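You operate a simulated robot arm through the tools that you are given. There is no shell and no other tool. Be economical: measure what you need, move in short steps, check, and stop when the job is done.

You run a simulated two-armed robot. Do the job below in one go: nothing can be reset, and whatever is moved stays where it is left.

## Task
On the top of the cloth table, fold the cloth in half, so that its two long edges meet.

Only the result counts: the job must be done as asked and must still hold three seconds after the hand-in. Knocking over, shifting, dropping, spilling or breaking anything else fails it. Flat cloth is picked up by pressing the open fingertips on it (5 to 10 N) and closing them slowly along it; thin cloth reads only 2 to 8 mm in the jaws.

## Robot
Two 7-joint arms with four-finger grippers on one trunk, on a base that drives. Base frame: it is fixed to the floor where the robot stands at the start and does not move with it; the origin is under the middle of the robot, x ahead of it, y to its left, z up; the surface under the hand at the start is at about z = 800. Units: mm, degrees, N and s.
The left shoulder is at the start at [40, 181, 1105], the right one opposite. With the tool pointing down near the work surface each hand reaches from about 320 to 840 mm from the robot's upright axis, wherever it stands, measured 20 degrees to its own side. Places, roughly: cloth [500, 200, 800]; top of the cloth table [500, 600, 800]. Payload 3.67 kg a hand.
The tool frame of a hand sits at the grasp point between the pads (the TCP): z along the fingers, y along the line on which they close. The tips reach 28 mm beyond it. The gripper opens to 112 mm. The gripper's body begins 73 mm behind the TCP.
Orientation is that of the tool frame in the base frame, as [roll, pitch, yaw] about the fixed x, y, z axes, in that order (R = Rz(yaw) Ry(pitch) Rx(roll)). With the fingers straight down and closing along the base's y, the tool's x points along the base's -x, its y along +y and its z along -z.

## Interface
- The arms move only by the tool step_arm. It takes "left_steps", "right_steps" or both (then of equal length, played together; a hand with none holds still); each is a list of rows, each a list of 7 numbers: the shift along the tool's x, y, z in units of 150 mm (1.0 is 150 mm), then the turn, a rotation vector about the tool's x, y, z in units of 120 degrees (1.0 is 120 degrees), then the finger opening in mm, from 0 to 112. In form: [[tx, ty, tz, wx, wy, wz, claw], ...]. A call has 1 to 8 rows; each row is the pose to reach, as a shift and turn from the pose commanded when the call began, along the tool's axes at that moment. A call with a number of a shift or a turn outside -1 to 1 is refused whole. Rows are played at 5 a second. More than 50 mm and 8.6 degrees between two rows, or a gripper value outside its range, and nothing of the call is played. Where a pose cannot be reached the arm comes as near as it can. A force on the tool above 40 N (or 10 N above the force at the start of the call, whichever is more), or a blocked arm, ends the call early, and 0.2 s more pass. Each finger halts on what it meets, pressing with about 25 N; the grip force reading is that of the motor and also rises with nothing between the fingers. The clock runs only during rows and for 0.2 s after the last one: add rows that repeat a pose to give the fingers time. It gives the time, the measured TCP pose, the force on the tool (base axes), the opening and the grip force at its end, in the units of the frame above (readings bear some noise), with the torque about the TCP (base axes, N m) and any sound that the robot's microphone picked up.
- Cameras (640 x 400 px; columns grow to the right, rows downward): "scene" is now at [99.9, 21.1, 1322.3]; the picture's right is [0.26, -0.97, 0.00], its down [-0.66, -0.18, -0.73] and it looks along [0.71, 0.19, -0.68] (base axes); focal length 280 px, centre (320, 200). "left" rides on the left gripper at [60, 18, -104] in its tool frame; the picture's right is [-0.29, 0.96, 0.00], its down [-0.80, -0.24, -0.55] and it looks along [-0.53, -0.16, 0.83] (tool axes); focal length 234 px, centre (320, 200). "right" rides on the right gripper at [60, -18, -104] in its tool frame; the picture's right is [0.29, 0.96, 0.00], its down [-0.80, 0.24, -0.55] and it looks along [-0.53, 0.16, 0.83] (tool axes); focal length 234 px, centre (320, 200).
- grab_frame(camera): a new picture of that camera. The clock stands still meanwhile.
- slide_trunk(by): slides the trunk up (or, below 0, down) by that many mm; the arms and the scene camera ride with it, the base frame stays. It gives what a move gives, with no picture.
- drive_base(legs): drives the robot by 1 to 6 legs, each [ahead, left, turn to the left] in mm, mm and degrees, along the robot's own axes; the way and the turn of a leg run together, so that a leg with both is an arc; at most 1500 mm and 180 degrees a leg. The arms and the cameras ride along, it lands a little off, and it stops where it bumps. It gives what a move gives.
- pan_tilt(pan, tilt): turns the head with the scene camera to pan (to the left, within 86 degrees either way) and tilt (down, from -29 to 69), counted from straight ahead of the robot. It gives what a move gives.
- probe_pixels(camera, pixels): there is no depth. For up to 12 entries [column, row, z] of the newest picture of that camera ("zoom" is the newest enlarged one), the place [x, y] in the base frame at which the ray of that pixel passes the height z, good to about 3 mm. The clock stands still meanwhile.
- enlarge(camera, box): a new picture of the part [left, top, right, bottom] of that camera's present view, enlarged. The clock stands still meanwhile.
- job_done(): hands the job in; it is judged then, once.

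Go step by step. Measure first, check grasps and placings, and put right what went wrong. The budget is 80 turns and 58 pictures, counting those below and the enlarged ones. Unless the task says otherwise, let go and move clear before handing in, and close with one line.

The tools are called after "Emit:" as a command line: name --argument value ..., lists and objects as JSON in quotes. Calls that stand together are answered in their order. step_arm: Moves the arms, as the interface text tells. Its arguments: {"type":"object","properties":{"left_steps":{"type":"array","items":{"type":"array","items":{"type":"number"}}},"right_steps":{"type":"array","items":{"type":"array","items":{"type":"number"}}}},"required":[]} The other tools are called the same way: slide_trunk (by) slides the trunk up or down; drive_base (legs) drives the base; pan_tilt (pan, tilt) turns the head that bears the scene camera; grab_frame (camera) takes a picture; probe_pixels (camera, pixels) gives the place at which the rays of pixels pass given heights; enlarge (camera, box) takes an enlarged picture of a part of a camera's view; job_done () hands the job in.

At the start:

```text
t: 0.0
left_tcp_pos: [491.2, 500.3, 1007.1]
left_tool_rot: [180.0, 0.0, 180.0]
left_contact_force: [-0.7, -0.2, 0.4]
left_wrist_torque: [0.0, -0.01, 0.02]
left_width: 112.1
left_grip_force: 0.1
right_tcp_pos: [507.0, -16.5, 1042.5]
right_tool_rot: [-180.0, 0.0, -180.0]
right_contact_force: [0.5, 0.1, -0.3]
right_wrist_torque: [-0.01, -0.01, 0.01]
right_width: 112.1
right_grip_force: 0.2
trunk travel left (down, up): [-225.0, 289.0]
robot x, y, heading: [-1.3, -2.8, -0.0]
head pan, tilt: [15.1, 42.9]
```

scene: 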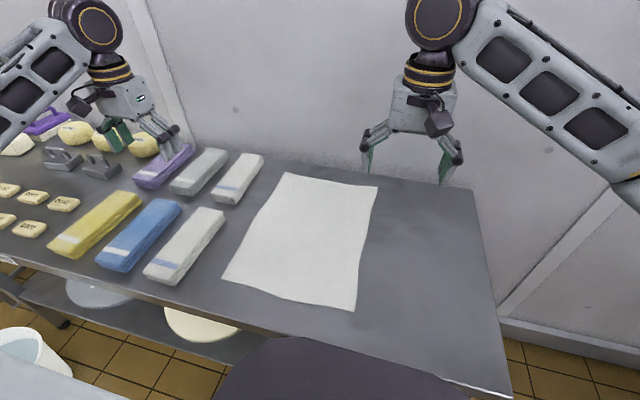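
right: 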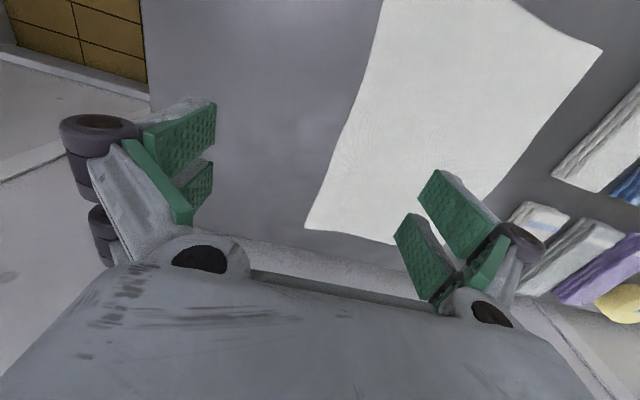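
left: 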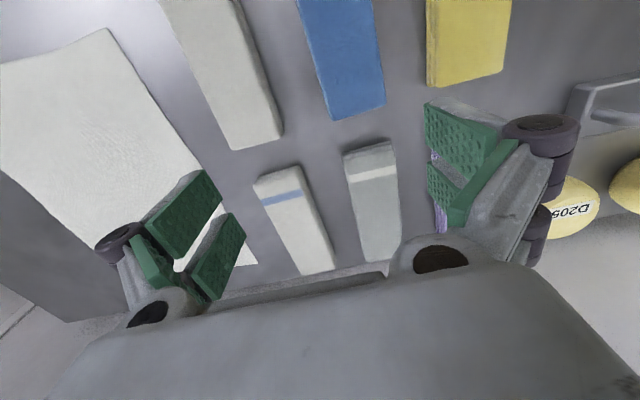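

The scene shows the cloth with corners near (286,173), (378,186), (355,311), (222,278). I'll measure these, along with the neighbouring things and the table edges.

Emit:
probe_pixels --camera "scene" --pixels '[[286, 173, 800], [378, 186, 800], [355, 311, 800], [222, 278, 800], [250, 225, 800], [370, 245, 800], [190, 285, 800], [224, 212, 830], [228, 204, 800], [472, 189, 800], [512, 396, 800], [290, 297, 800]]'

Emit:
enlarge --camera "scene" --box '[200, 150, 400, 330]'

```text
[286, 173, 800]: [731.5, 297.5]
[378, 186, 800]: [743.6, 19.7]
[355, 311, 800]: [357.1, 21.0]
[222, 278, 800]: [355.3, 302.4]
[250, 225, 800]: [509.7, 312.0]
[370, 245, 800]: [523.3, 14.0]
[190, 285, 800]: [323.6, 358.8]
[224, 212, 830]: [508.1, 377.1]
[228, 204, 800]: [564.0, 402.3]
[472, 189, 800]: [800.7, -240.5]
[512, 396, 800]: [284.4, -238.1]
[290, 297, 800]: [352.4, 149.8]
```

```text
2.22 times, centred on (300, 240) of scene
```

zoom: 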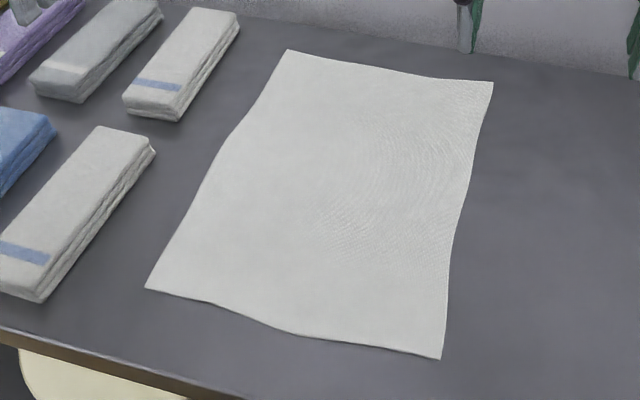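

The cloth spans about x 355–740 and y 20–300, so its long edges run along x. I'll turn the robot about 35° left so the right hand reaches the far corners and the left hand the near ones without the arms crossing. The right edge then folds over onto the left one.

Emit:
drive_base --legs '[[0, 20, 0], [0, 0, 35]]'

Emit:
pan_tilt --pan -20 --tilt 45

Emit:
grab_frame --camera "scene"

```text
t: 2.6
left_tcp_pos: [105.0, 713.3, 1005.9]
left_tool_rot: [-179.9, 0.0, -144.2]
left_contact_force: [-0.2, -0.4, -0.4]
left_wrist_torque: [-0.03, -0.02, -0.01]
left_width: 112.1
left_grip_force: 0.1
right_tcp_pos: [418.5, 303.1, 1042.4]
right_tool_rot: [179.9, 0.1, -144.2]
right_contact_force: [-0.6, 1.3, -0.2]
right_wrist_torque: [0.01, -0.03, 0.01]
right_width: 111.9
right_grip_force: 0.1
trunk travel left (down, up): [-225.0, 289.0]
robot x, y, heading: [0.5, 19.5, 35.9]
head pan, tilt: [15.1, 42.9]
```

```text
t: 3.7
left_tcp_pos: [105.2, 712.6, 1005.3]
left_tool_rot: [180.0, 0.1, -144.2]
left_contact_force: [0.7, 0.2, 0.7]
left_wrist_torque: [0.0, -0.03, 0.02]
left_width: 112.0
left_grip_force: 0.1
right_tcp_pos: [420.1, 303.2, 1042.7]
right_tool_rot: [-180.0, 0.1, -144.2]
right_contact_force: [-0.4, -0.2, 0.2]
right_wrist_torque: [0.02, 0.03, -0.03]
right_width: 112.1
right_grip_force: 0.0
trunk travel left (down, up): [-225.0, 289.0]
robot x, y, heading: [-4.2, 20.4, 36.0]
head pan, tilt: [-20.0, 45.0]
```

```text
53 pictures are left
```

scene: 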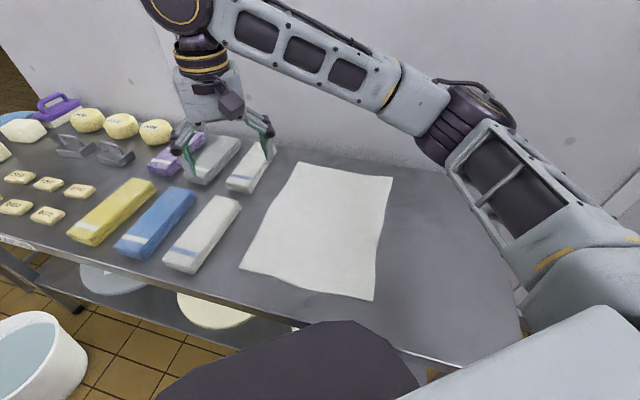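

The turn went well and nothing was touched. I'll rotate both hands so they close along base y, and start moving them towards the right edge at height.

Emit:
step_arm --left_steps '[[0.048, -0.198, 0, 0, 0, 0.06, 60], [0.097, -0.396, 0, 0, 0, 0.12, 60], [0.145, -0.594, 0, 0, 0, 0.18, 60], [0.194, -0.792, 0, 0, 0, 0.24, 60], [0.242, -0.99, 0, 0, 0, 0.298, 60]]' --right_steps '[[-0.046, -0.2, 0, 0, 0, 0.06, 60], [-0.092, -0.4, 0, 0, 0, 0.12, 60], [-0.138, -0.6, 0, 0, 0, 0.18, 60], [-0.184, -0.8, 0, 0, 0, 0.24, 60], [-0.23, -0.99, 0, 0, 0, 0.298, 60]]'

```text
t: 4.9
left_tcp_pos: [162.1, 571.0, 1006.8]
left_tool_rot: [179.9, 0.0, -180.0]
left_contact_force: [-0.4, 0.4, 0.9]
left_wrist_torque: [0.02, 0.0, -0.02]
left_width: 60.0
left_grip_force: 0.2
right_tcp_pos: [537.3, 200.8, 1042.0]
right_tool_rot: [179.9, 0.0, 180.0]
right_contact_force: [0.4, -0.4, 0.5]
right_wrist_torque: [0.0, 0.03, 0.01]
right_width: 60.0
right_grip_force: 0.1
trunk travel left (down, up): [-225.0, 289.0]
robot x, y, heading: [0.4, 21.8, 36.1]
head pan, tilt: [-20.0, 45.0]
```

Both hands are now aligned, so the tool axes match the base axes. I'll continue towards the corners.

Emit:
step_arm --left_steps '[[-0.2, -0.2, 0, 0, 0, 0, 60], [-0.4, -0.4, 0, 0, 0, 0, 60], [-0.6, -0.6, 0, 0, 0, 0, 60], [-0.8, -0.8, 0, 0, 0, 0, 60], [-1.0, -1.0, 0, 0, 0, 0, 60]]' --right_steps '[[-0.2, -0.2, 0, 0, 0, 0, 60], [-0.4, -0.4, 0, 0, 0, 0, 60], [-0.6, -0.6, 0, 0, 0, 0, 60], [-0.8, -0.8, 0, 0, 0, 0, 60], [-1.0, -1.0, 0, 0, 0, 0, 60]]'

Emit:
step_arm --left_steps '[[-0.1, -0.25, 0, 0, 0, 0, 60], [-0.2, -0.5, 0, 0, 0, 0, 60], [-0.3, -0.75, 0, 0, 0, 0, 60], [-0.4, -1.0, 0, 0, 0, 0, 60]]' --right_steps '[[-0.06, -0.02, 0.2, 0, 0, 0, 60], [-0.12, -0.04, 0.4, 0, 0, 0, 60], [-0.18, -0.06, 0.6, 0, 0, 0, 60], [-0.22, -0.08, 0.8, 0, 0, 0, 60]]'

Emit:
step_arm --left_steps '[[0, -0.25, 0, 0, 0, 0, 60], [0, -0.5, 0, 0, 0, 0, 60], [0, -0.75, 0, 0, 0, 0, 60], [0, -1.0, 0, 0, 0, 0, 60]]'

Emit:
grab_frame --camera "scene"

Emit:
grab_frame --camera "right"

```text
t: 6.1
left_tcp_pos: [311.9, 420.4, 1007.0]
left_tool_rot: [179.9, -0.1, -179.9]
left_contact_force: [0.3, 0.2, 0.6]
left_wrist_torque: [0.03, 0.01, 0.01]
left_width: 60.0
left_grip_force: 0.0
right_tcp_pos: [686.5, 53.7, 1042.6]
right_tool_rot: [-179.9, 0.0, -179.8]
right_contact_force: [-0.4, -0.6, 0.0]
right_wrist_torque: [0.01, 0.04, 0.01]
right_width: 60.3
right_grip_force: 0.1
trunk travel left (down, up): [-225.0, 289.0]
robot x, y, heading: [3.2, 17.8, 36.0]
head pan, tilt: [-20.0, 45.0]
```

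```text
t: 7.1
left_tcp_pos: [374.9, 270.9, 1006.9]
left_tool_rot: [179.9, -0.1, -179.9]
left_contact_force: [0.7, 0.0, -0.2]
left_wrist_torque: [0.01, -0.01, 0.0]
left_width: 60.0
left_grip_force: 0.0
right_tcp_pos: [719.1, 39.0, 923.2]
right_tool_rot: [179.9, -0.2, -179.9]
right_contact_force: [-0.6, -0.4, 0.2]
right_wrist_torque: [0.02, 0.04, -0.01]
right_width: 60.1
right_grip_force: 0.1
trunk travel left (down, up): [-225.0, 289.0]
robot x, y, heading: [1.6, 21.7, 35.9]
head pan, tilt: [-20.0, 45.0]
```

```text
t: 8.1
left_tcp_pos: [374.5, 121.5, 1007.3]
left_tool_rot: [179.8, -0.1, -179.9]
left_contact_force: [-0.4, 0.5, 1.0]
left_wrist_torque: [-0.03, 0.02, 0.0]
left_width: 59.9
left_grip_force: 0.1
right_tcp_pos: [718.2, 39.0, 922.9]
right_tool_rot: [179.9, 0.1, -179.9]
right_contact_force: [0.2, -0.5, -0.2]
right_wrist_torque: [0.01, -0.03, 0.02]
right_width: 60.0
right_grip_force: 0.0
trunk travel left (down, up): [-225.0, 289.0]
robot x, y, heading: [-0.6, 20.7, 35.8]
head pan, tilt: [-20.0, 45.0]
```

```text
52 pictures are left
```

scene: 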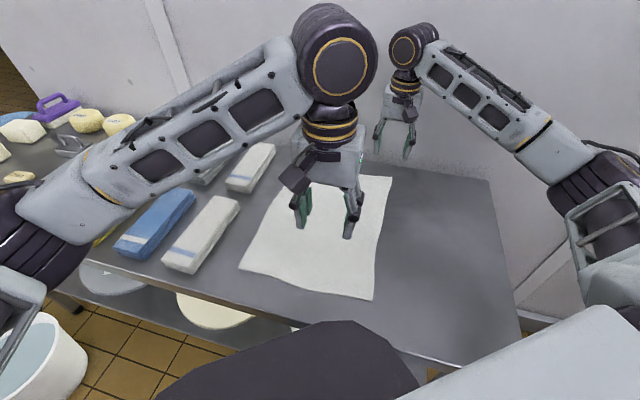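

```text
51 pictures are left
```

right: 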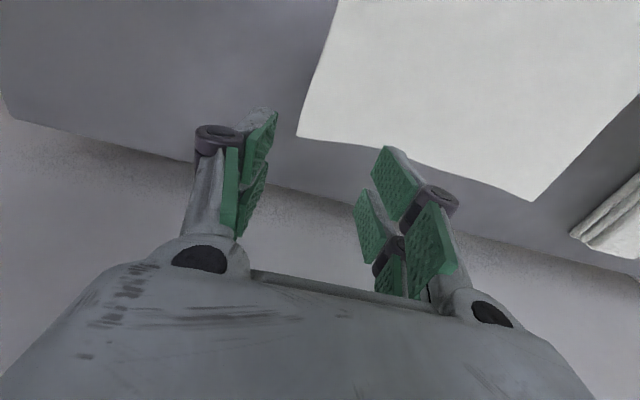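

Both arms are in a clean arrangement. The right camera shows the far corners at (297,136) and (532,201). I'll measure them exactly and bring the left hand near its corner.

Emit:
probe_pixels --camera "right" --pixels '[[297, 136, 802], [532, 201, 802], [313, 70, 802], [340, 0, 802], [638, 95, 802]]'

Emit:
step_arm --left_steps '[[0, -0.14, 0.15, 0, 0, 0, 60], [0, -0.28, 0.3, 0, 0, 0, 60], [0, -0.42, 0.45, 0, 0, 0, 60], [0, -0.56, 0.55, 0, 0, 0, 60]]'

Emit:
grab_frame --camera "left"

Emit:
grab_frame --camera "scene"

```text
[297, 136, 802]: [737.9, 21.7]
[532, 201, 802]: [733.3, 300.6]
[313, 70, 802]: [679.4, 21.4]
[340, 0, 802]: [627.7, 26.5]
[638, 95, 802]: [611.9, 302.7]
```

```text
t: 9.1
left_tcp_pos: [373.8, 37.2, 921.5]
left_tool_rot: [180.0, -0.1, -179.9]
left_contact_force: [0.1, 0.2, 0.0]
left_wrist_torque: [0.02, 0.0, -0.04]
left_width: 59.7
left_grip_force: 0.0
right_tcp_pos: [718.4, 40.4, 923.6]
right_tool_rot: [-179.9, 0.0, -179.9]
right_contact_force: [0.1, 0.0, -0.4]
right_wrist_torque: [0.03, 0.01, -0.01]
right_width: 60.1
right_grip_force: 0.1
trunk travel left (down, up): [-225.0, 289.0]
robot x, y, heading: [-1.6, 19.8, 36.0]
head pan, tilt: [-20.0, 45.0]
```

```text
50 pictures are left
```

left: 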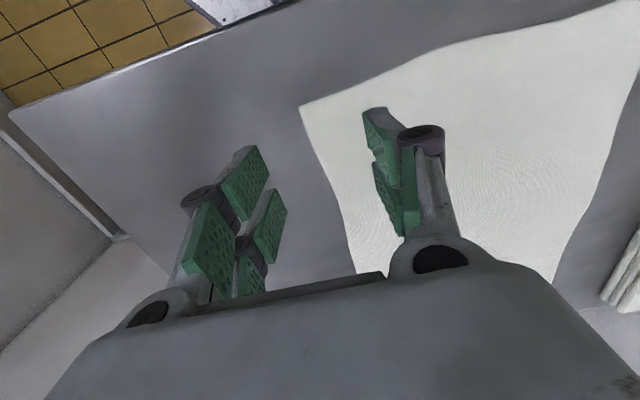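

```text
49 pictures are left
```

scene: 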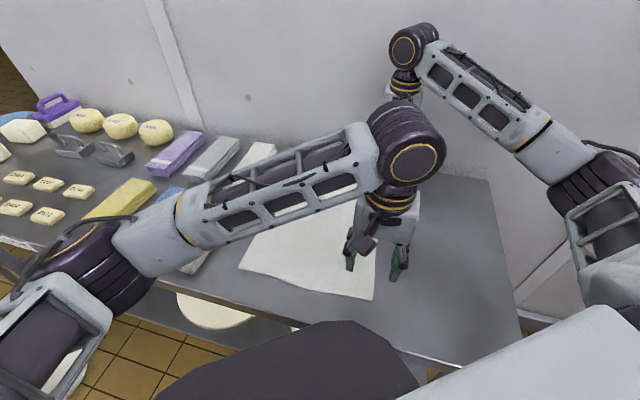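

Emit:
probe_pixels --camera "left" --pixels '[[300, 108, 802], [330, 180, 802], [355, 270, 802], [425, 58, 802], [640, 0, 802]]'

```text
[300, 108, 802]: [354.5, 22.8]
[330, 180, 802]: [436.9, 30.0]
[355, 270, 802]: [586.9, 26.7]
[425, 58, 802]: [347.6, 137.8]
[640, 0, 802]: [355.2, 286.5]
```

The right-edge corners are at (354.5, 22.8) and (737.9, 21.7), and the left-edge ones at (355, 302) and (733, 300.6). I'll set a narrow opening, with the outer finger just inside the edge, and go down to just above the cloth.

Emit:
step_arm --left_steps '[[0.03, 0.052, 0.2, 0, 0, 0, 24], [0.03, 0.052, 0.4, 0, 0, 0, 24], [0.03, 0.052, 0.54, 0, 0, 0, 24], [0.03, 0.052, 0.54, 0, 0, 0, 24]]' --right_steps '[[-0.037, 0.027, 0.2, 0, 0, 0, 24], [-0.037, 0.027, 0.4, 0, 0, 0, 24], [-0.037, 0.027, 0.56, 0, 0, 0, 24], [-0.037, 0.027, 0.56, 0, 0, 0, 24]]'

Emit:
grab_frame --camera "right"

Emit:
grab_frame --camera "left"

```text
t: 10.1
left_tcp_pos: [369.2, 44.7, 843.9]
left_tool_rot: [179.9, 0.0, -179.9]
left_contact_force: [-0.1, -0.2, -0.2]
left_wrist_torque: [0.01, 0.0, -0.01]
left_width: 23.8
left_grip_force: 0.0
right_tcp_pos: [724.5, 44.4, 839.6]
right_tool_rot: [-180.0, 0.0, -179.9]
right_contact_force: [-0.7, 0.4, 0.6]
right_wrist_torque: [-0.01, 0.0, -0.01]
right_width: 23.6
right_grip_force: 0.0
trunk travel left (down, up): [-225.0, 289.0]
robot x, y, heading: [1.2, 18.8, 35.5]
head pan, tilt: [-20.0, 45.0]
```

```text
48 pictures are left
```

right: 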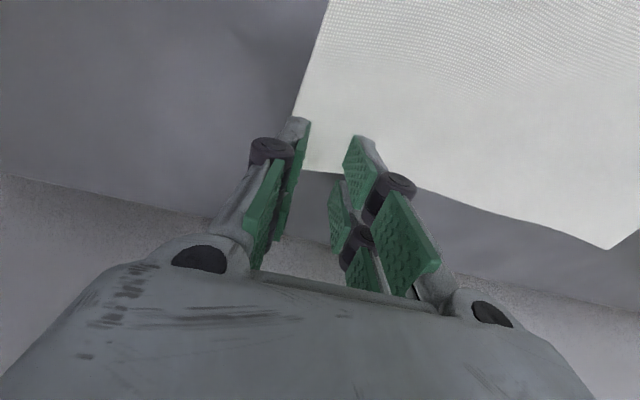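

```text
47 pictures are left
```

left: 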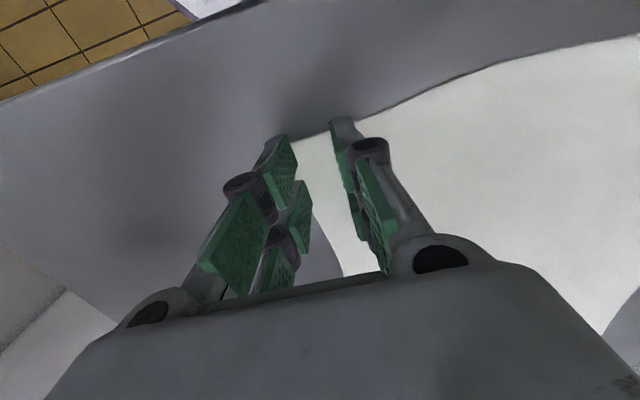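

The outer fingers sit at the cloth edge, as planned. I'll lower both hands towards contact and watch the force.

Emit:
step_arm --left_steps '[[0, 0, 0.04, 0, 0, 0, 24], [0, 0, 0.08, 0, 0, 0, 24], [0, 0, 0.09, 0, 0, 0, 24], [0, 0, 0.1, 0, 0, 0, 24]]' --right_steps '[[0, 0, 0.03, 0, 0, 0, 24], [0, 0, 0.05, 0, 0, 0, 24], [0, 0, 0.06, 0, 0, 0, 24], [0, 0, 0.07, 0, 0, 0, 24]]'

```text
t: 11.1
left_tcp_pos: [368.0, 45.8, 829.7]
left_tool_rot: [-180.0, 0.1, -179.9]
left_contact_force: [0.4, 0.7, 8.7]
left_wrist_torque: [0.0, 0.03, -0.02]
left_width: 24.0
left_grip_force: 0.1
right_tcp_pos: [723.6, 46.1, 828.9]
right_tool_rot: [-180.0, 0.0, -179.9]
right_contact_force: [0.8, -0.7, 1.1]
right_wrist_torque: [-0.03, 0.0, 0.0]
right_width: 24.0
right_grip_force: 0.0
trunk travel left (down, up): [-225.0, 289.0]
robot x, y, heading: [0.0, 18.2, 35.9]
head pan, tilt: [-20.0, 45.0]
```

The left hand presses at 8.7 N, while the right is barely in contact. I'll lower the right by about 1 mm more.

Emit:
step_arm --right_steps '[[0, 0, 0.005, 0, 0, 0, 24], [0, 0, 0.01, 0, 0, 0, 24]]'

```text
t: 11.7
left_tcp_pos: [369.2, 45.3, 828.2]
left_tool_rot: [-179.9, 0.1, -179.9]
left_contact_force: [2.5, 0.8, 10.7]
left_wrist_torque: [-0.03, -0.04, -0.01]
left_width: 23.6
left_grip_force: 0.0
right_tcp_pos: [724.0, 44.1, 828.5]
right_tool_rot: [179.9, 0.2, -179.9]
right_contact_force: [1.2, -0.9, 8.3]
right_wrist_torque: [-0.1, 0.02, 0.02]
right_width: 23.8
right_grip_force: 0.2
trunk travel left (down, up): [-225.0, 289.0]
robot x, y, heading: [-0.1, 20.6, 35.9]
head pan, tilt: [-20.0, 45.0]
```

Both hands now press correctly. Next I'll close both slowly, easing the left up a hair.

Emit:
step_arm --left_steps '[[0, 0, -0.002, 0, 0, 0, 21], [0, 0, -0.002, 0, 0, 0, 18], [0, 0, -0.002, 0, 0, 0, 15], [0, 0, -0.002, 0, 0, 0, 12], [0, 0, -0.002, 0, 0, 0, 9], [0, 0, -0.002, 0, 0, 0, 6], [0, 0, -0.002, 0, 0, 0, 3], [0, 0, -0.002, 0, 0, 0, 0]]' --right_steps '[[0, 0, 0, 0, 0, 0, 21], [0, 0, 0, 0, 0, 0, 18], [0, 0, 0, 0, 0, 0, 15], [0, 0, 0, 0, 0, 0, 12], [0, 0, 0, 0, 0, 0, 9], [0, 0, 0, 0, 0, 0, 6], [0, 0, 0, 0, 0, 0, 3], [0, 0, 0, 0, 0, 0, 0]]'

Emit:
step_arm --left_steps '[[0, 0, 0, 0, 0, 0, 0], [0, 0, 0, 0, 0, 0, 0]]' --right_steps '[[0, 0, 0, 0, 0, 0, 0], [0, 0, 0, 0, 0, 0, 0]]'

Emit:
grab_frame --camera "right"

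Emit:
grab_frame --camera "left"

```text
t: 13.5
left_tcp_pos: [367.6, 45.3, 828.4]
left_tool_rot: [-180.0, 0.0, -179.9]
left_contact_force: [-0.1, -1.3, 5.9]
left_wrist_torque: [-0.13, -0.01, -0.01]
left_width: 1.5
left_grip_force: 23.8
right_tcp_pos: [723.0, 45.4, 826.6]
right_tool_rot: [180.0, 0.0, -179.9]
right_contact_force: [-1.1, 0.3, 3.1]
right_wrist_torque: [0.04, 0.02, -0.05]
right_width: 2.3
right_grip_force: 24.9
trunk travel left (down, up): [-225.0, 289.0]
robot x, y, heading: [-0.4, 23.3, 35.7]
head pan, tilt: [-20.0, 45.0]
```

```text
t: 14.1
left_tcp_pos: [368.5, 45.3, 828.1]
left_tool_rot: [180.0, 0.1, -179.9]
left_contact_force: [1.2, -0.5, 3.7]
left_wrist_torque: [-0.09, -0.03, 0.02]
left_width: 1.4
left_grip_force: 22.5
right_tcp_pos: [723.7, 44.5, 826.4]
right_tool_rot: [179.9, -0.1, -179.9]
right_contact_force: [-0.1, -0.1, 1.0]
right_wrist_torque: [0.02, 0.0, 0.01]
right_width: 2.3
right_grip_force: 25.3
trunk travel left (down, up): [-225.0, 289.0]
robot x, y, heading: [1.9, 18.8, 35.9]
head pan, tilt: [-20.0, 45.0]
```

```text
46 pictures are left
```

right: 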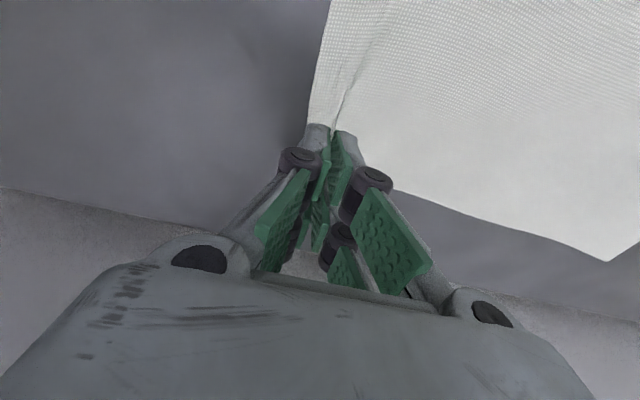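

```text
45 pictures are left
```

left: 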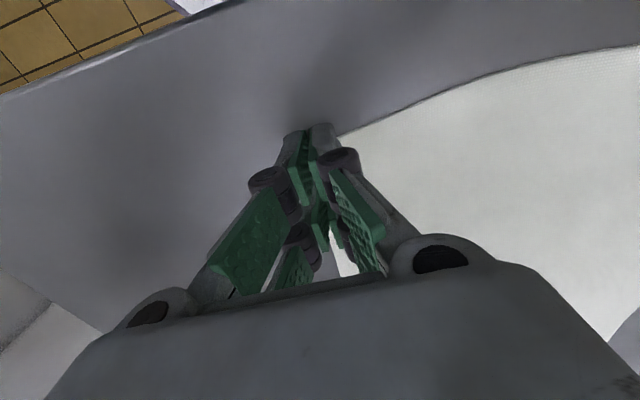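

The right hand reads 2.3 mm with a visible ridge. The left reads 1.4 mm, which is uncertain, so I'll lift both by 35 mm and check.

Emit:
step_arm --left_steps '[[0, 0, -0.06, 0, 0, 0, 0], [0, 0, -0.12, 0, 0, 0, 0], [0, 0, -0.18, 0, 0, 0, 0], [0, 0, -0.24, 0, 0, 0, 0]]' --right_steps '[[0, 0, -0.06, 0, 0, 0, 0], [0, 0, -0.12, 0, 0, 0, 0], [0, 0, -0.18, 0, 0, 0, 0], [0, 0, -0.24, 0, 0, 0, 0]]'

Emit:
grab_frame --camera "right"

Emit:
grab_frame --camera "left"

```text
t: 15.1
left_tcp_pos: [369.6, 45.4, 865.0]
left_tool_rot: [-179.9, 0.0, -179.9]
left_contact_force: [0.2, -0.2, -0.8]
left_wrist_torque: [0.01, -0.04, -0.01]
left_width: 2.6
left_grip_force: 24.3
right_tcp_pos: [725.3, 43.8, 863.3]
right_tool_rot: [179.9, 0.0, -179.9]
right_contact_force: [-0.1, -0.1, -0.3]
right_wrist_torque: [0.0, 0.02, 0.01]
right_width: 2.4
right_grip_force: 26.7
trunk travel left (down, up): [-225.0, 289.0]
robot x, y, heading: [0.1, 20.3, 36.0]
head pan, tilt: [-20.0, 45.0]
```

```text
44 pictures are left
```

right: 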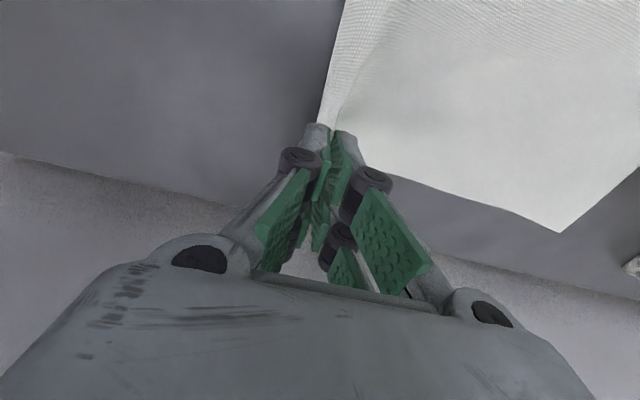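

```text
43 pictures are left
```

left: 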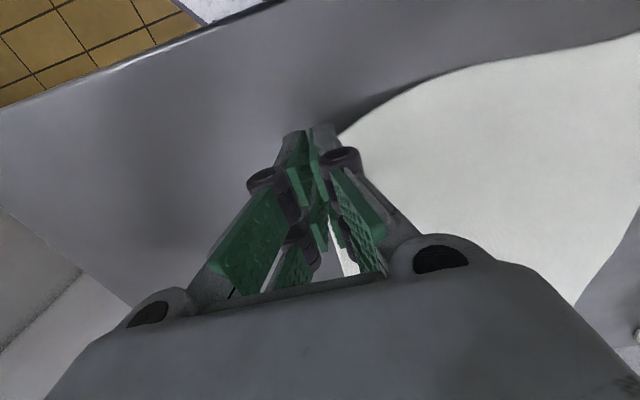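

Both hands have lifted the edge; the left now reads 2.6 mm and the cloth edge rises to it. I'll carry it over in an arc, first half to above the centre line at y≈161.

Emit:
step_arm --left_steps '[[0, 0.047, -0.08, 0, 0, 0, 0], [0, 0.113, -0.173, 0, 0, 0, 0], [0, 0.193, -0.26, 0, 0, 0, 0], [0, 0.287, -0.333, 0, 0, 0, 0], [0, 0.393, -0.387, 0, 0, 0, 0], [0, 0.513, -0.42, 0, 0, 0, 0], [0, 0.64, -0.433, 0, 0, 0, 0], [0, 0.773, -0.44, 0, 0, 0, 0]]' --right_steps '[[0, 0.047, -0.08, 0, 0, 0, 0], [0, 0.113, -0.173, 0, 0, 0, 0], [0, 0.193, -0.26, 0, 0, 0, 0], [0, 0.287, -0.333, 0, 0, 0, 0], [0, 0.393, -0.387, 0, 0, 0, 0], [0, 0.513, -0.42, 0, 0, 0, 0], [0, 0.64, -0.433, 0, 0, 0, 0], [0, 0.773, -0.44, 0, 0, 0, 0]]'

Emit:
grab_frame --camera "scene"

Emit:
grab_frame --camera "left"

Emit:
grab_frame --camera "right"

```text
t: 16.9
left_tcp_pos: [367.5, 163.1, 928.9]
left_tool_rot: [-179.8, 0.0, 180.0]
left_contact_force: [0.2, 0.6, -0.6]
left_wrist_torque: [0.01, -0.03, 0.0]
left_width: 1.8
left_grip_force: 23.9
right_tcp_pos: [721.3, 161.5, 928.3]
right_tool_rot: [-179.9, 0.0, -179.9]
right_contact_force: [-0.2, 0.8, -0.2]
right_wrist_torque: [0.02, -0.02, 0.0]
right_width: 2.3
right_grip_force: 23.6
trunk travel left (down, up): [-225.0, 289.0]
robot x, y, heading: [1.8, 16.2, 35.9]
head pan, tilt: [-20.0, 45.0]
```

```text
42 pictures are left
```

scene: 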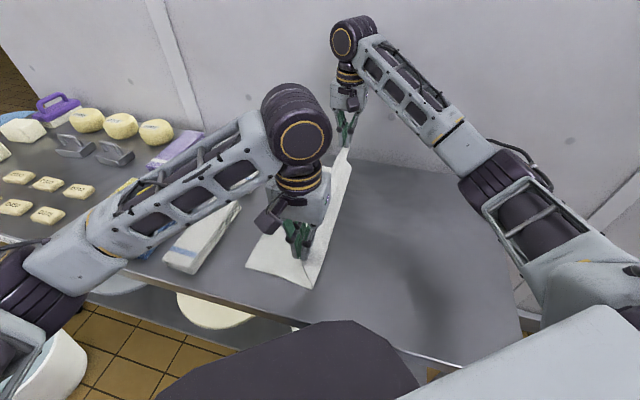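

```text
41 pictures are left
```

left: 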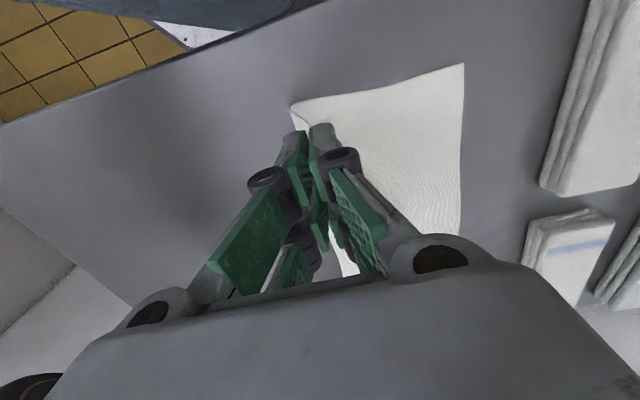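

```text
40 pictures are left
```

right: 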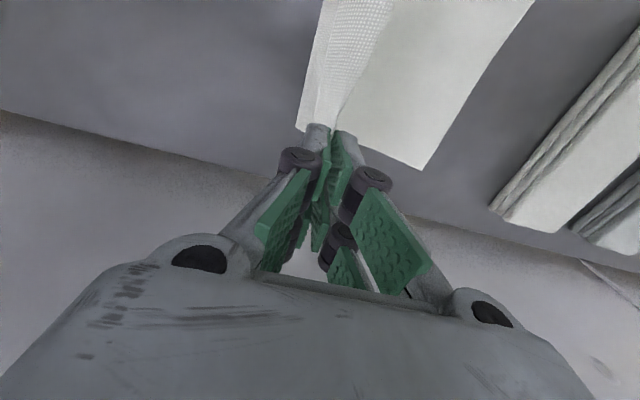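

The cloth hangs nicely from both hands. I'll check whether the left edge has stayed where it was.

Emit:
probe_pixels --camera "left" --pixels '[[465, 63, 802], [461, 235, 802], [291, 105, 802]]'

Emit:
probe_pixels --camera "right" --pixels '[[422, 168, 802], [470, 90, 802], [297, 130, 802], [297, 130, 890]]'

Emit:
enlarge --camera "scene" --box '[230, 90, 370, 300]'

```text
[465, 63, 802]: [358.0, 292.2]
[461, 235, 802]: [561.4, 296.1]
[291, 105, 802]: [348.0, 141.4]
```

```text
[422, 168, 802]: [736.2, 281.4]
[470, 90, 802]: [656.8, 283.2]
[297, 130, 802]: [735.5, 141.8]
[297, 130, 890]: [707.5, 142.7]
```

```text
1.90 times, centred on (300, 195) of scene
```

zoom: 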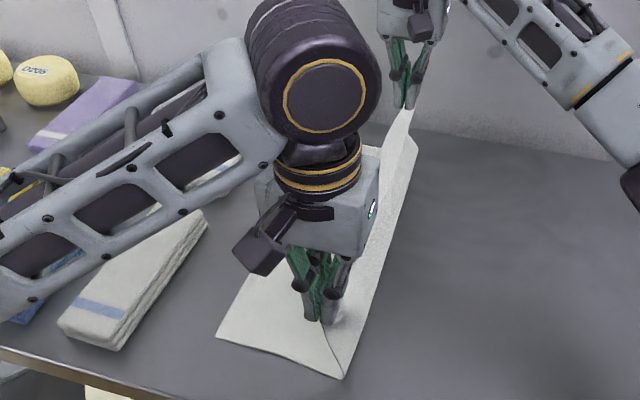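

The left edge is slightly shifted, near corner (358, 292) and far corner (736, 281), and will serve as the target. I'll continue the arc and stop about 30 mm above the table.

Emit:
step_arm --left_steps '[[0, 0.127, 0, 0, 0, 0, 0], [0, 0.26, 0.04, 0, 0, 0, 0], [0, 0.393, 0.107, 0, 0, 0, 0], [0, 0.513, 0.2, 0, 0, 0, 0], [0, 0.62, 0.3, 0, 0, 0, 0], [0, 0.707, 0.387, 0, 0, 0, 0], [0, 0.76, 0.467, 0, 0, 0, 0]]' --right_steps '[[0, 0.12, 0, 0, 0, 0, 0], [0, 0.24, 0.04, 0, 0, 0, 0], [0, 0.36, 0.107, 0, 0, 0, 0], [0, 0.47, 0.2, 0, 0, 0, 0], [0, 0.56, 0.3, 0, 0, 0, 0], [0, 0.64, 0.387, 0, 0, 0, 0], [0, 0.69, 0.467, 0, 0, 0, 0]]'

Emit:
grab_frame --camera "left"

Emit:
grab_frame --camera "right"

Emit:
grab_frame --camera "scene"

```text
t: 18.5
left_tcp_pos: [368.0, 274.5, 858.7]
left_tool_rot: [180.0, 0.0, -179.9]
left_contact_force: [0.6, 0.2, 1.2]
left_wrist_torque: [-0.01, 0.02, -0.01]
left_width: 2.3
left_grip_force: 23.4
right_tcp_pos: [722.9, 265.7, 857.0]
right_tool_rot: [-180.0, -0.1, -179.8]
right_contact_force: [0.4, 0.1, -0.6]
right_wrist_torque: [-0.01, 0.0, -0.01]
right_width: 2.2
right_grip_force: 26.9
trunk travel left (down, up): [-225.0, 289.0]
robot x, y, heading: [2.3, 19.3, 36.0]
head pan, tilt: [-20.0, 45.0]
```

```text
38 pictures are left
```

left: 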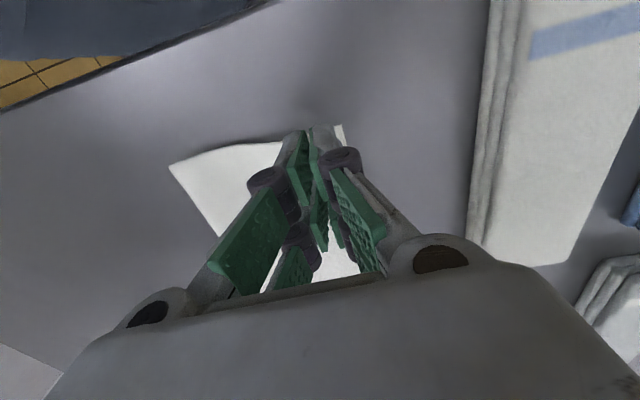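

```text
37 pictures are left
```

right: 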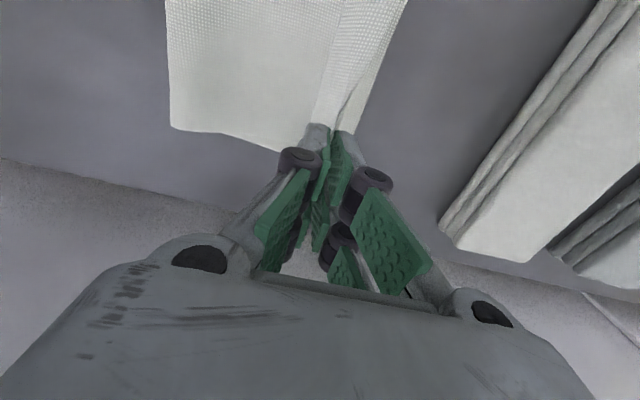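

```text
36 pictures are left
```

scene: 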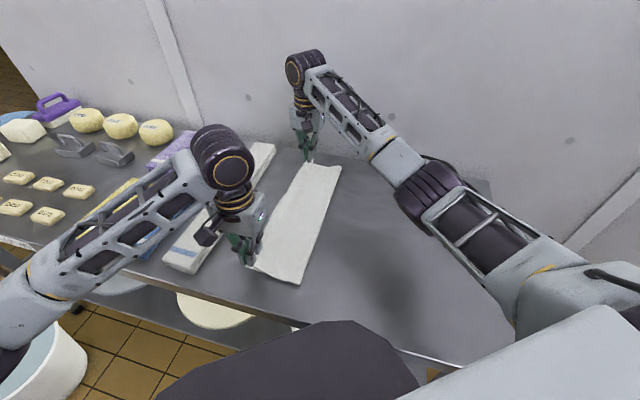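

The fold is nearly down. I'll zoom in to see where the edge flaps lie relative to the fingers.

Emit:
enlarge --camera "right" --box '[250, 0, 450, 180]'

Emit:
enlarge --camera "left" --box '[200, 80, 420, 280]'

```text
2.22 times, centred on (350, 90) of right
```

zoom: 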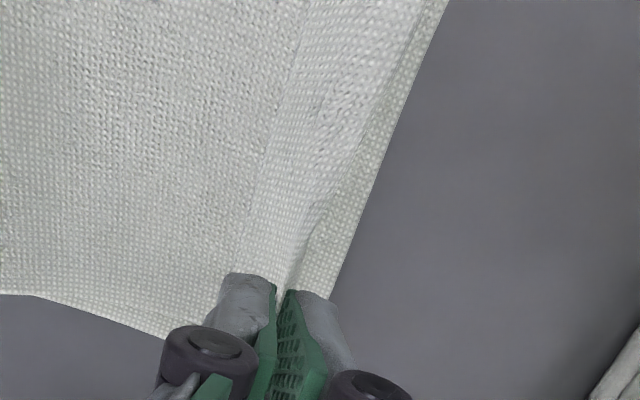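

```text
2.00 times, centred on (310, 180) of left
```

zoom: 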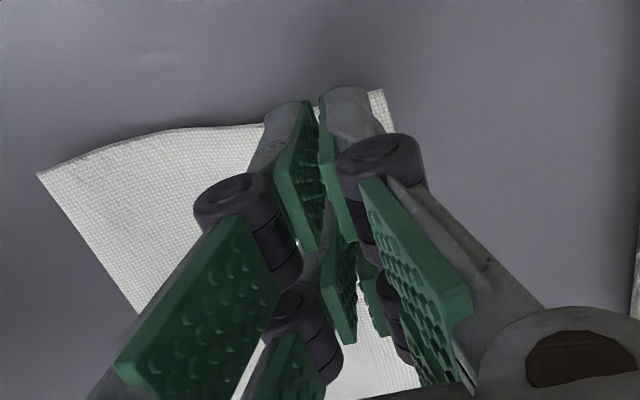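

Emit:
probe_pixels --camera "right" --pixels '[[364, 108, 802], [406, 0, 802], [170, 127, 802]]'

Emit:
probe_pixels --camera "left" --pixels '[[342, 125, 802], [342, 125, 820], [169, 165, 802], [225, 240, 802]]'

```text
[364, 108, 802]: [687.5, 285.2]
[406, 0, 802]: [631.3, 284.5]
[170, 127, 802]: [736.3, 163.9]
```

```text
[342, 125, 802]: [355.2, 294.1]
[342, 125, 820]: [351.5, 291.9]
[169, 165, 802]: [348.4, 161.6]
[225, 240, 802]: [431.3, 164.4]
```

The bottom edge lies at y≈294 near and 285 far, with the fold at about 163. I'll lower with a small outward overshoot and then come back, so the flap lies outwards.

Emit:
step_arm --left_steps '[[0, 0.05, 0.04, 0, 0, 0, 0], [0, 0.1, 0.09, 0, 0, 0, 0], [0, 0.1, 0.13, 0, 0, 0, 0], [0, 0.07, 0.15, 0, 0, 0, 0], [0, 0.03, 0.165, 0, 0, 0, 0], [0, 0.0, 0.175, 0, 0, 0, 0]]' --right_steps '[[0, 0.05, 0.04, 0, 0, 0, 0], [0, 0.1, 0.09, 0, 0, 0, 0], [0, 0.1, 0.12, 0, 0, 0, 0], [0, 0.07, 0.14, 0, 0, 0, 0], [0, 0.03, 0.155, 0, 0, 0, 0], [0, 0.0, 0.165, 0, 0, 0, 0]]'

Emit:
enlarge --camera "right" --box '[250, 0, 450, 180]'

Emit:
enlarge --camera "left" --box '[200, 80, 420, 280]'

```text
t: 19.9
left_tcp_pos: [368.4, 275.4, 834.0]
left_tool_rot: [180.0, 0.0, -179.9]
left_contact_force: [0.0, -0.5, -1.4]
left_wrist_torque: [0.0, -0.04, 0.0]
left_width: 2.5
left_grip_force: 27.0
right_tcp_pos: [723.4, 264.7, 834.1]
right_tool_rot: [180.0, 0.0, -179.9]
right_contact_force: [-0.8, -0.2, 0.6]
right_wrist_torque: [0.02, -0.03, -0.01]
right_width: 1.5
right_grip_force: 22.8
trunk travel left (down, up): [-225.0, 289.0]
robot x, y, heading: [0.6, 20.6, 36.1]
head pan, tilt: [-20.0, 45.0]
```

```text
2.22 times, centred on (350, 90) of right
```

zoom: 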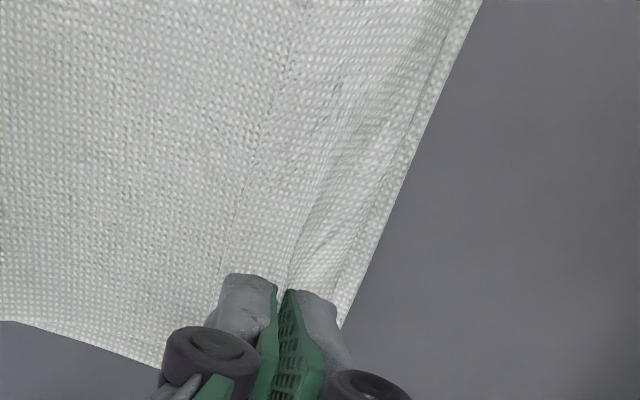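

```text
2.00 times, centred on (310, 180) of left
```

zoom: 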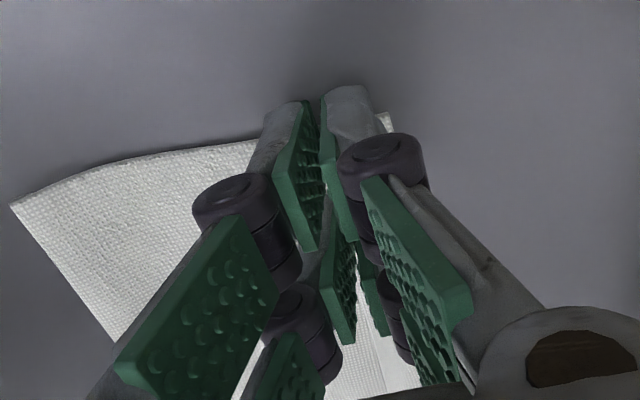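

In the right view the two edges lie almost on top of each other (double line near zoom (370,230)). I'll lower the last 2 mm, open slowly to spread the pinch out, then lift straight up.

Emit:
step_arm --left_steps '[[0, 0, 0.01, 0, 0, 0, 0], [0, 0, 0.02, 0, 0, 0, 0], [0, 0, 0.02, 0, 0, 0, 6], [0, 0, 0.02, 0, 0, 0, 12], [0, 0, 0.02, 0, 0, 0, 18], [0, 0, 0.02, 0, 0, 0, 24], [0, 0, 0.0, 0, 0, 0, 24]]' --right_steps '[[0, 0, 0.01, 0, 0, 0, 0], [0, 0, 0.02, 0, 0, 0, 0], [0, 0, 0.02, 0, 0, 0, 6], [0, 0, 0.02, 0, 0, 0, 12], [0, 0, 0.02, 0, 0, 0, 18], [0, 0, 0.02, 0, 0, 0, 24], [0, 0, 0.0, 0, 0, 0, 24]]'

Emit:
step_arm --left_steps '[[0, 0, -0.1, 0, 0, 0, 24], [0, 0, -0.25, 0, 0, 0, 24], [0, 0, -0.5, 0, 0, 0, 24], [0, 0, -0.75, 0, 0, 0, 24], [0, 0, -1.0, 0, 0, 0, 24]]' --right_steps '[[0, 0, -0.1, 0, 0, 0, 24], [0, 0, -0.25, 0, 0, 0, 24], [0, 0, -0.5, 0, 0, 0, 24], [0, 0, -0.75, 0, 0, 0, 24], [0, 0, -1.0, 0, 0, 0, 24]]'

Emit:
grab_frame --camera "left"

Emit:
grab_frame --camera "right"

Emit:
enlarge --camera "scene" --box '[220, 130, 370, 310]'

```text
t: 21.5
left_tcp_pos: [368.7, 276.6, 832.8]
left_tool_rot: [180.0, 0.1, -179.9]
left_contact_force: [0.8, 0.2, -0.5]
left_wrist_torque: [0.01, 0.0, -0.02]
left_width: 23.8
left_grip_force: 0.1
right_tcp_pos: [724.4, 265.0, 834.2]
right_tool_rot: [179.9, 0.0, -179.9]
right_contact_force: [-0.3, 1.1, 0.5]
right_wrist_torque: [0.0, 0.0, -0.02]
right_width: 23.9
right_grip_force: 0.1
trunk travel left (down, up): [-225.0, 289.0]
robot x, y, heading: [3.6, 20.2, 35.7]
head pan, tilt: [-20.0, 45.0]
```

```text
t: 22.7
left_tcp_pos: [366.5, 276.4, 983.5]
left_tool_rot: [180.0, 0.1, -179.9]
left_contact_force: [0.4, -0.8, -0.2]
left_wrist_torque: [-0.01, -0.02, 0.01]
left_width: 23.9
left_grip_force: 0.1
right_tcp_pos: [722.6, 263.0, 985.9]
right_tool_rot: [179.9, 0.0, -179.9]
right_contact_force: [0.0, -0.3, 0.5]
right_wrist_torque: [0.02, 0.0, 0.01]
right_width: 23.9
right_grip_force: 0.1
trunk travel left (down, up): [-225.0, 289.0]
robot x, y, heading: [-0.6, 20.0, 36.1]
head pan, tilt: [-20.0, 45.0]
```

```text
31 pictures are left
```

left: 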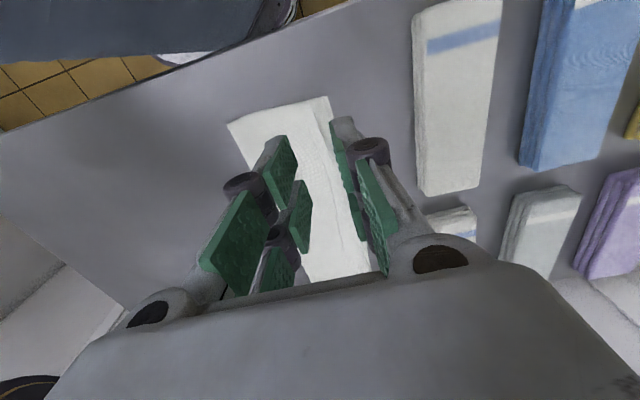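

```text
30 pictures are left
```

right: 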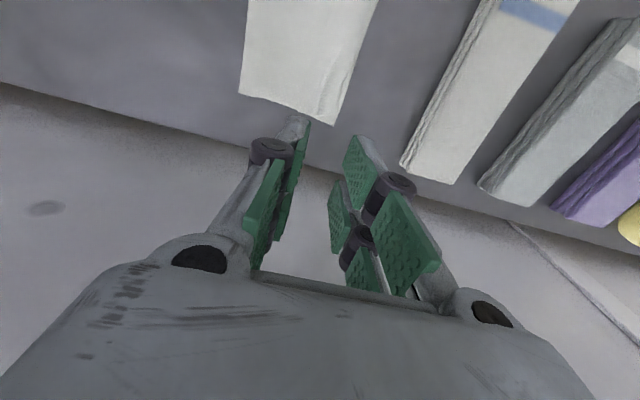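

```text
2.22 times, centred on (295, 220) of scene
```

zoom: 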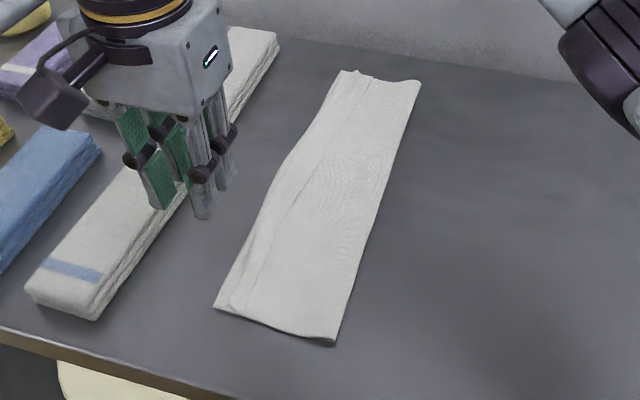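

It is folded, but a line runs parallel to the edge (zoom (375,75)–(232,305)). I'll look closer to tell whether it is the upper layer's edge or a crease.

Emit:
enlarge --camera "right" --box '[230, 0, 400, 130]'

Emit:
enlarge --camera "left" --box '[220, 80, 390, 280]'

Emit:
enlarge --camera "scene" --box '[260, 150, 330, 220]'

```text
3.08 times, centred on (315, 65) of right
```

zoom: 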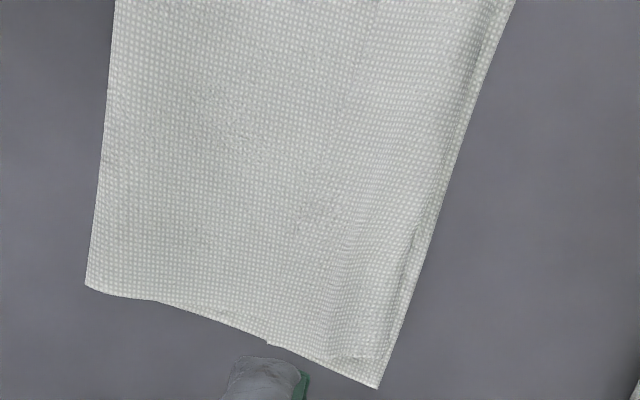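

```text
2.00 times, centred on (305, 180) of left
```

zoom: 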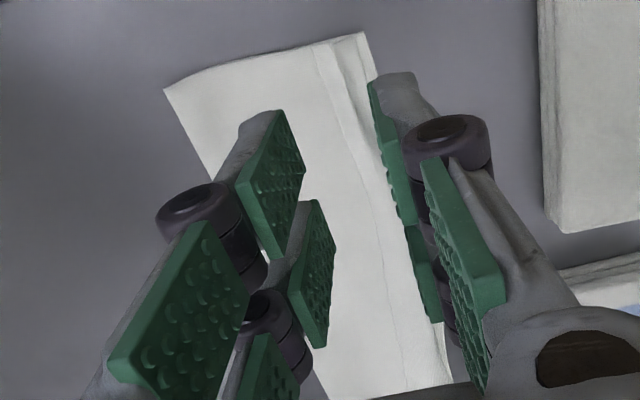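

```text
5.71 times, centred on (295, 185) of scene
```

zoom: 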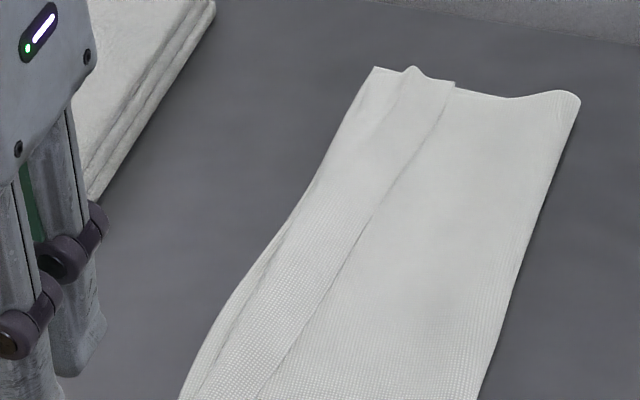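

I can see two lines: the ridge near the lower edge, and the cloth's real edge folded back on top as a hem. I'll measure both.

Emit:
probe_pixels --camera "right" --pixels '[[334.5, 126, 802], [239, 93.6, 804], [298, 111.4, 805], [326, 16, 805], [346, 75, 805], [357, 58.5, 802]]'

Emit:
probe_pixels --camera "left" --pixels '[[327.5, 96, 802], [227.5, 125, 804], [301.5, 102.5, 805], [335, 205, 805], [320, 125, 805], [332.5, 117.5, 802]]'

Emit:
probe_pixels --camera "zoom" --pixels '[[375, 68, 802], [412, 68, 805], [455, 83, 805], [578, 95, 804], [340, 255, 805], [295, 215, 802], [235, 300, 805], [270, 375, 805]]'

```text
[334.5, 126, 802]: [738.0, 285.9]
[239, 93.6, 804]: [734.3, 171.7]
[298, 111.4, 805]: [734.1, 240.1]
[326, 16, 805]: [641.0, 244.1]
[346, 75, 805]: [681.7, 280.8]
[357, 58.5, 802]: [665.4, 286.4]
```

```text
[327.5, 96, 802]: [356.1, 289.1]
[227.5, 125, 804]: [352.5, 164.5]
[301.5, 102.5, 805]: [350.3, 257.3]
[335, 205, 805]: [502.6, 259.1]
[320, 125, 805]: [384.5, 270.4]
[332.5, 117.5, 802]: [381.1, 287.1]
```

```text
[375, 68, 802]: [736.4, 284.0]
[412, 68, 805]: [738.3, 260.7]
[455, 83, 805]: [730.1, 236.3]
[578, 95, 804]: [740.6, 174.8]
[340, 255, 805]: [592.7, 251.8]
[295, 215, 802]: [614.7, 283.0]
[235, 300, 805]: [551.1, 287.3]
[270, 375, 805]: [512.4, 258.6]
```

At the far end the real edge lies folded back on top at y≈238 (ridge ~268), and at the near end at 257 (ridge ~272). To flip this hem outwards I'll turn both hands 90° so they close along x, then pinch just the hem.

Emit:
step_arm --left_steps '[[0, 0, 0, 0, 0, -0.07, 24], [0, 0, 0, 0, 0, -0.14, 24], [0, 0, 0, 0, 0, -0.21, 24], [0, 0, 0, 0, 0, -0.28, 24], [0, 0, 0, 0, 0, -0.35, 24], [0, 0, 0, 0, 0, -0.42, 24], [0, 0, 0, 0, 0, -0.49, 24], [0, 0, 0, 0, 0, -0.56, 24]]' --right_steps '[[0, 0, 0, 0, 0, -0.07, 24], [0, 0, 0, 0, 0, -0.14, 24], [0, 0, 0, 0, 0, -0.21, 24], [0, 0, 0, 0, 0, -0.28, 24], [0, 0, 0, 0, 0, -0.35, 24], [0, 0, 0, 0, 0, -0.42, 24], [0, 0, 0, 0, 0, -0.49, 24], [0, 0, 0, 0, 0, -0.56, 24]]'

Emit:
step_arm --left_steps '[[0, 0, 0, 0, 0, -0.07, 24], [0, 0, 0, 0, 0, -0.14, 24], [0, 0, 0, 0, 0, -0.19, 24]]' --right_steps '[[0, 0, 0, 0, 0, -0.07, 24], [0, 0, 0, 0, 0, -0.14, 24], [0, 0, 0, 0, 0, -0.19, 24]]'

Emit:
grab_frame --camera "left"

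Emit:
grab_frame --camera "right"

```text
t: 24.5
left_tcp_pos: [369.4, 274.5, 983.1]
left_tool_rot: [-180.0, 0.0, -112.7]
left_contact_force: [0.4, -0.3, 0.4]
left_wrist_torque: [0.03, 0.02, 0.0]
left_width: 24.3
left_grip_force: 0.1
right_tcp_pos: [724.5, 264.4, 985.8]
right_tool_rot: [179.9, 0.1, -112.6]
right_contact_force: [0.4, 0.0, 0.1]
right_wrist_torque: [0.03, 0.0, -0.02]
right_width: 24.1
right_grip_force: 0.1
trunk travel left (down, up): [-225.0, 289.0]
robot x, y, heading: [2.4, 19.8, 35.7]
head pan, tilt: [-20.0, 45.0]
```

```text
t: 25.3
left_tcp_pos: [368.0, 275.5, 983.2]
left_tool_rot: [180.0, 0.0, -89.8]
left_contact_force: [-0.5, -0.7, 0.4]
left_wrist_torque: [0.01, 0.0, 0.06]
left_width: 24.0
left_grip_force: 0.0
right_tcp_pos: [723.6, 263.3, 984.5]
right_tool_rot: [180.0, -0.1, -89.8]
right_contact_force: [-0.3, -0.5, 0.2]
right_wrist_torque: [0.0, -0.03, 0.0]
right_width: 24.0
right_grip_force: 0.1
trunk travel left (down, up): [-225.0, 289.0]
robot x, y, heading: [0.7, 20.4, 35.9]
head pan, tilt: [-20.0, 45.0]
```

```text
25 pictures are left
```

left: 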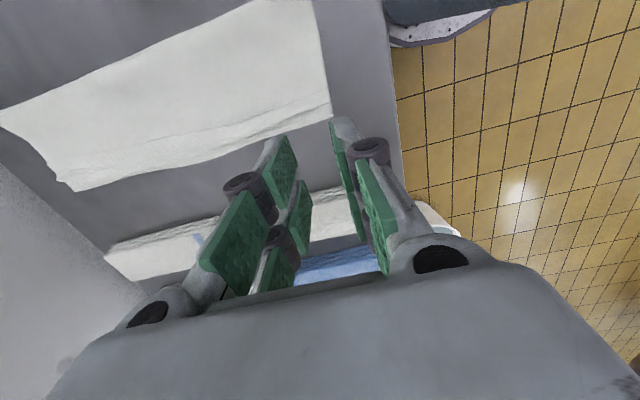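

```text
24 pictures are left
```

right: 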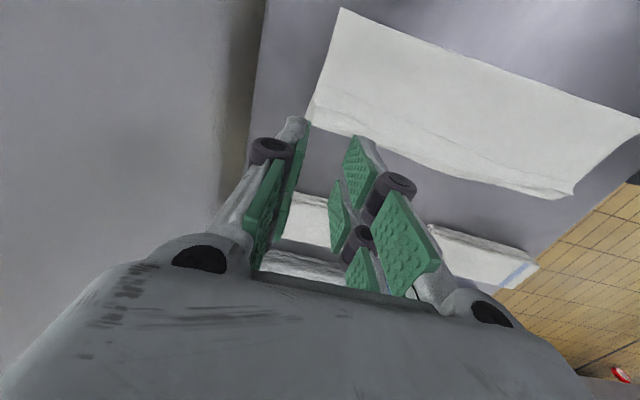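

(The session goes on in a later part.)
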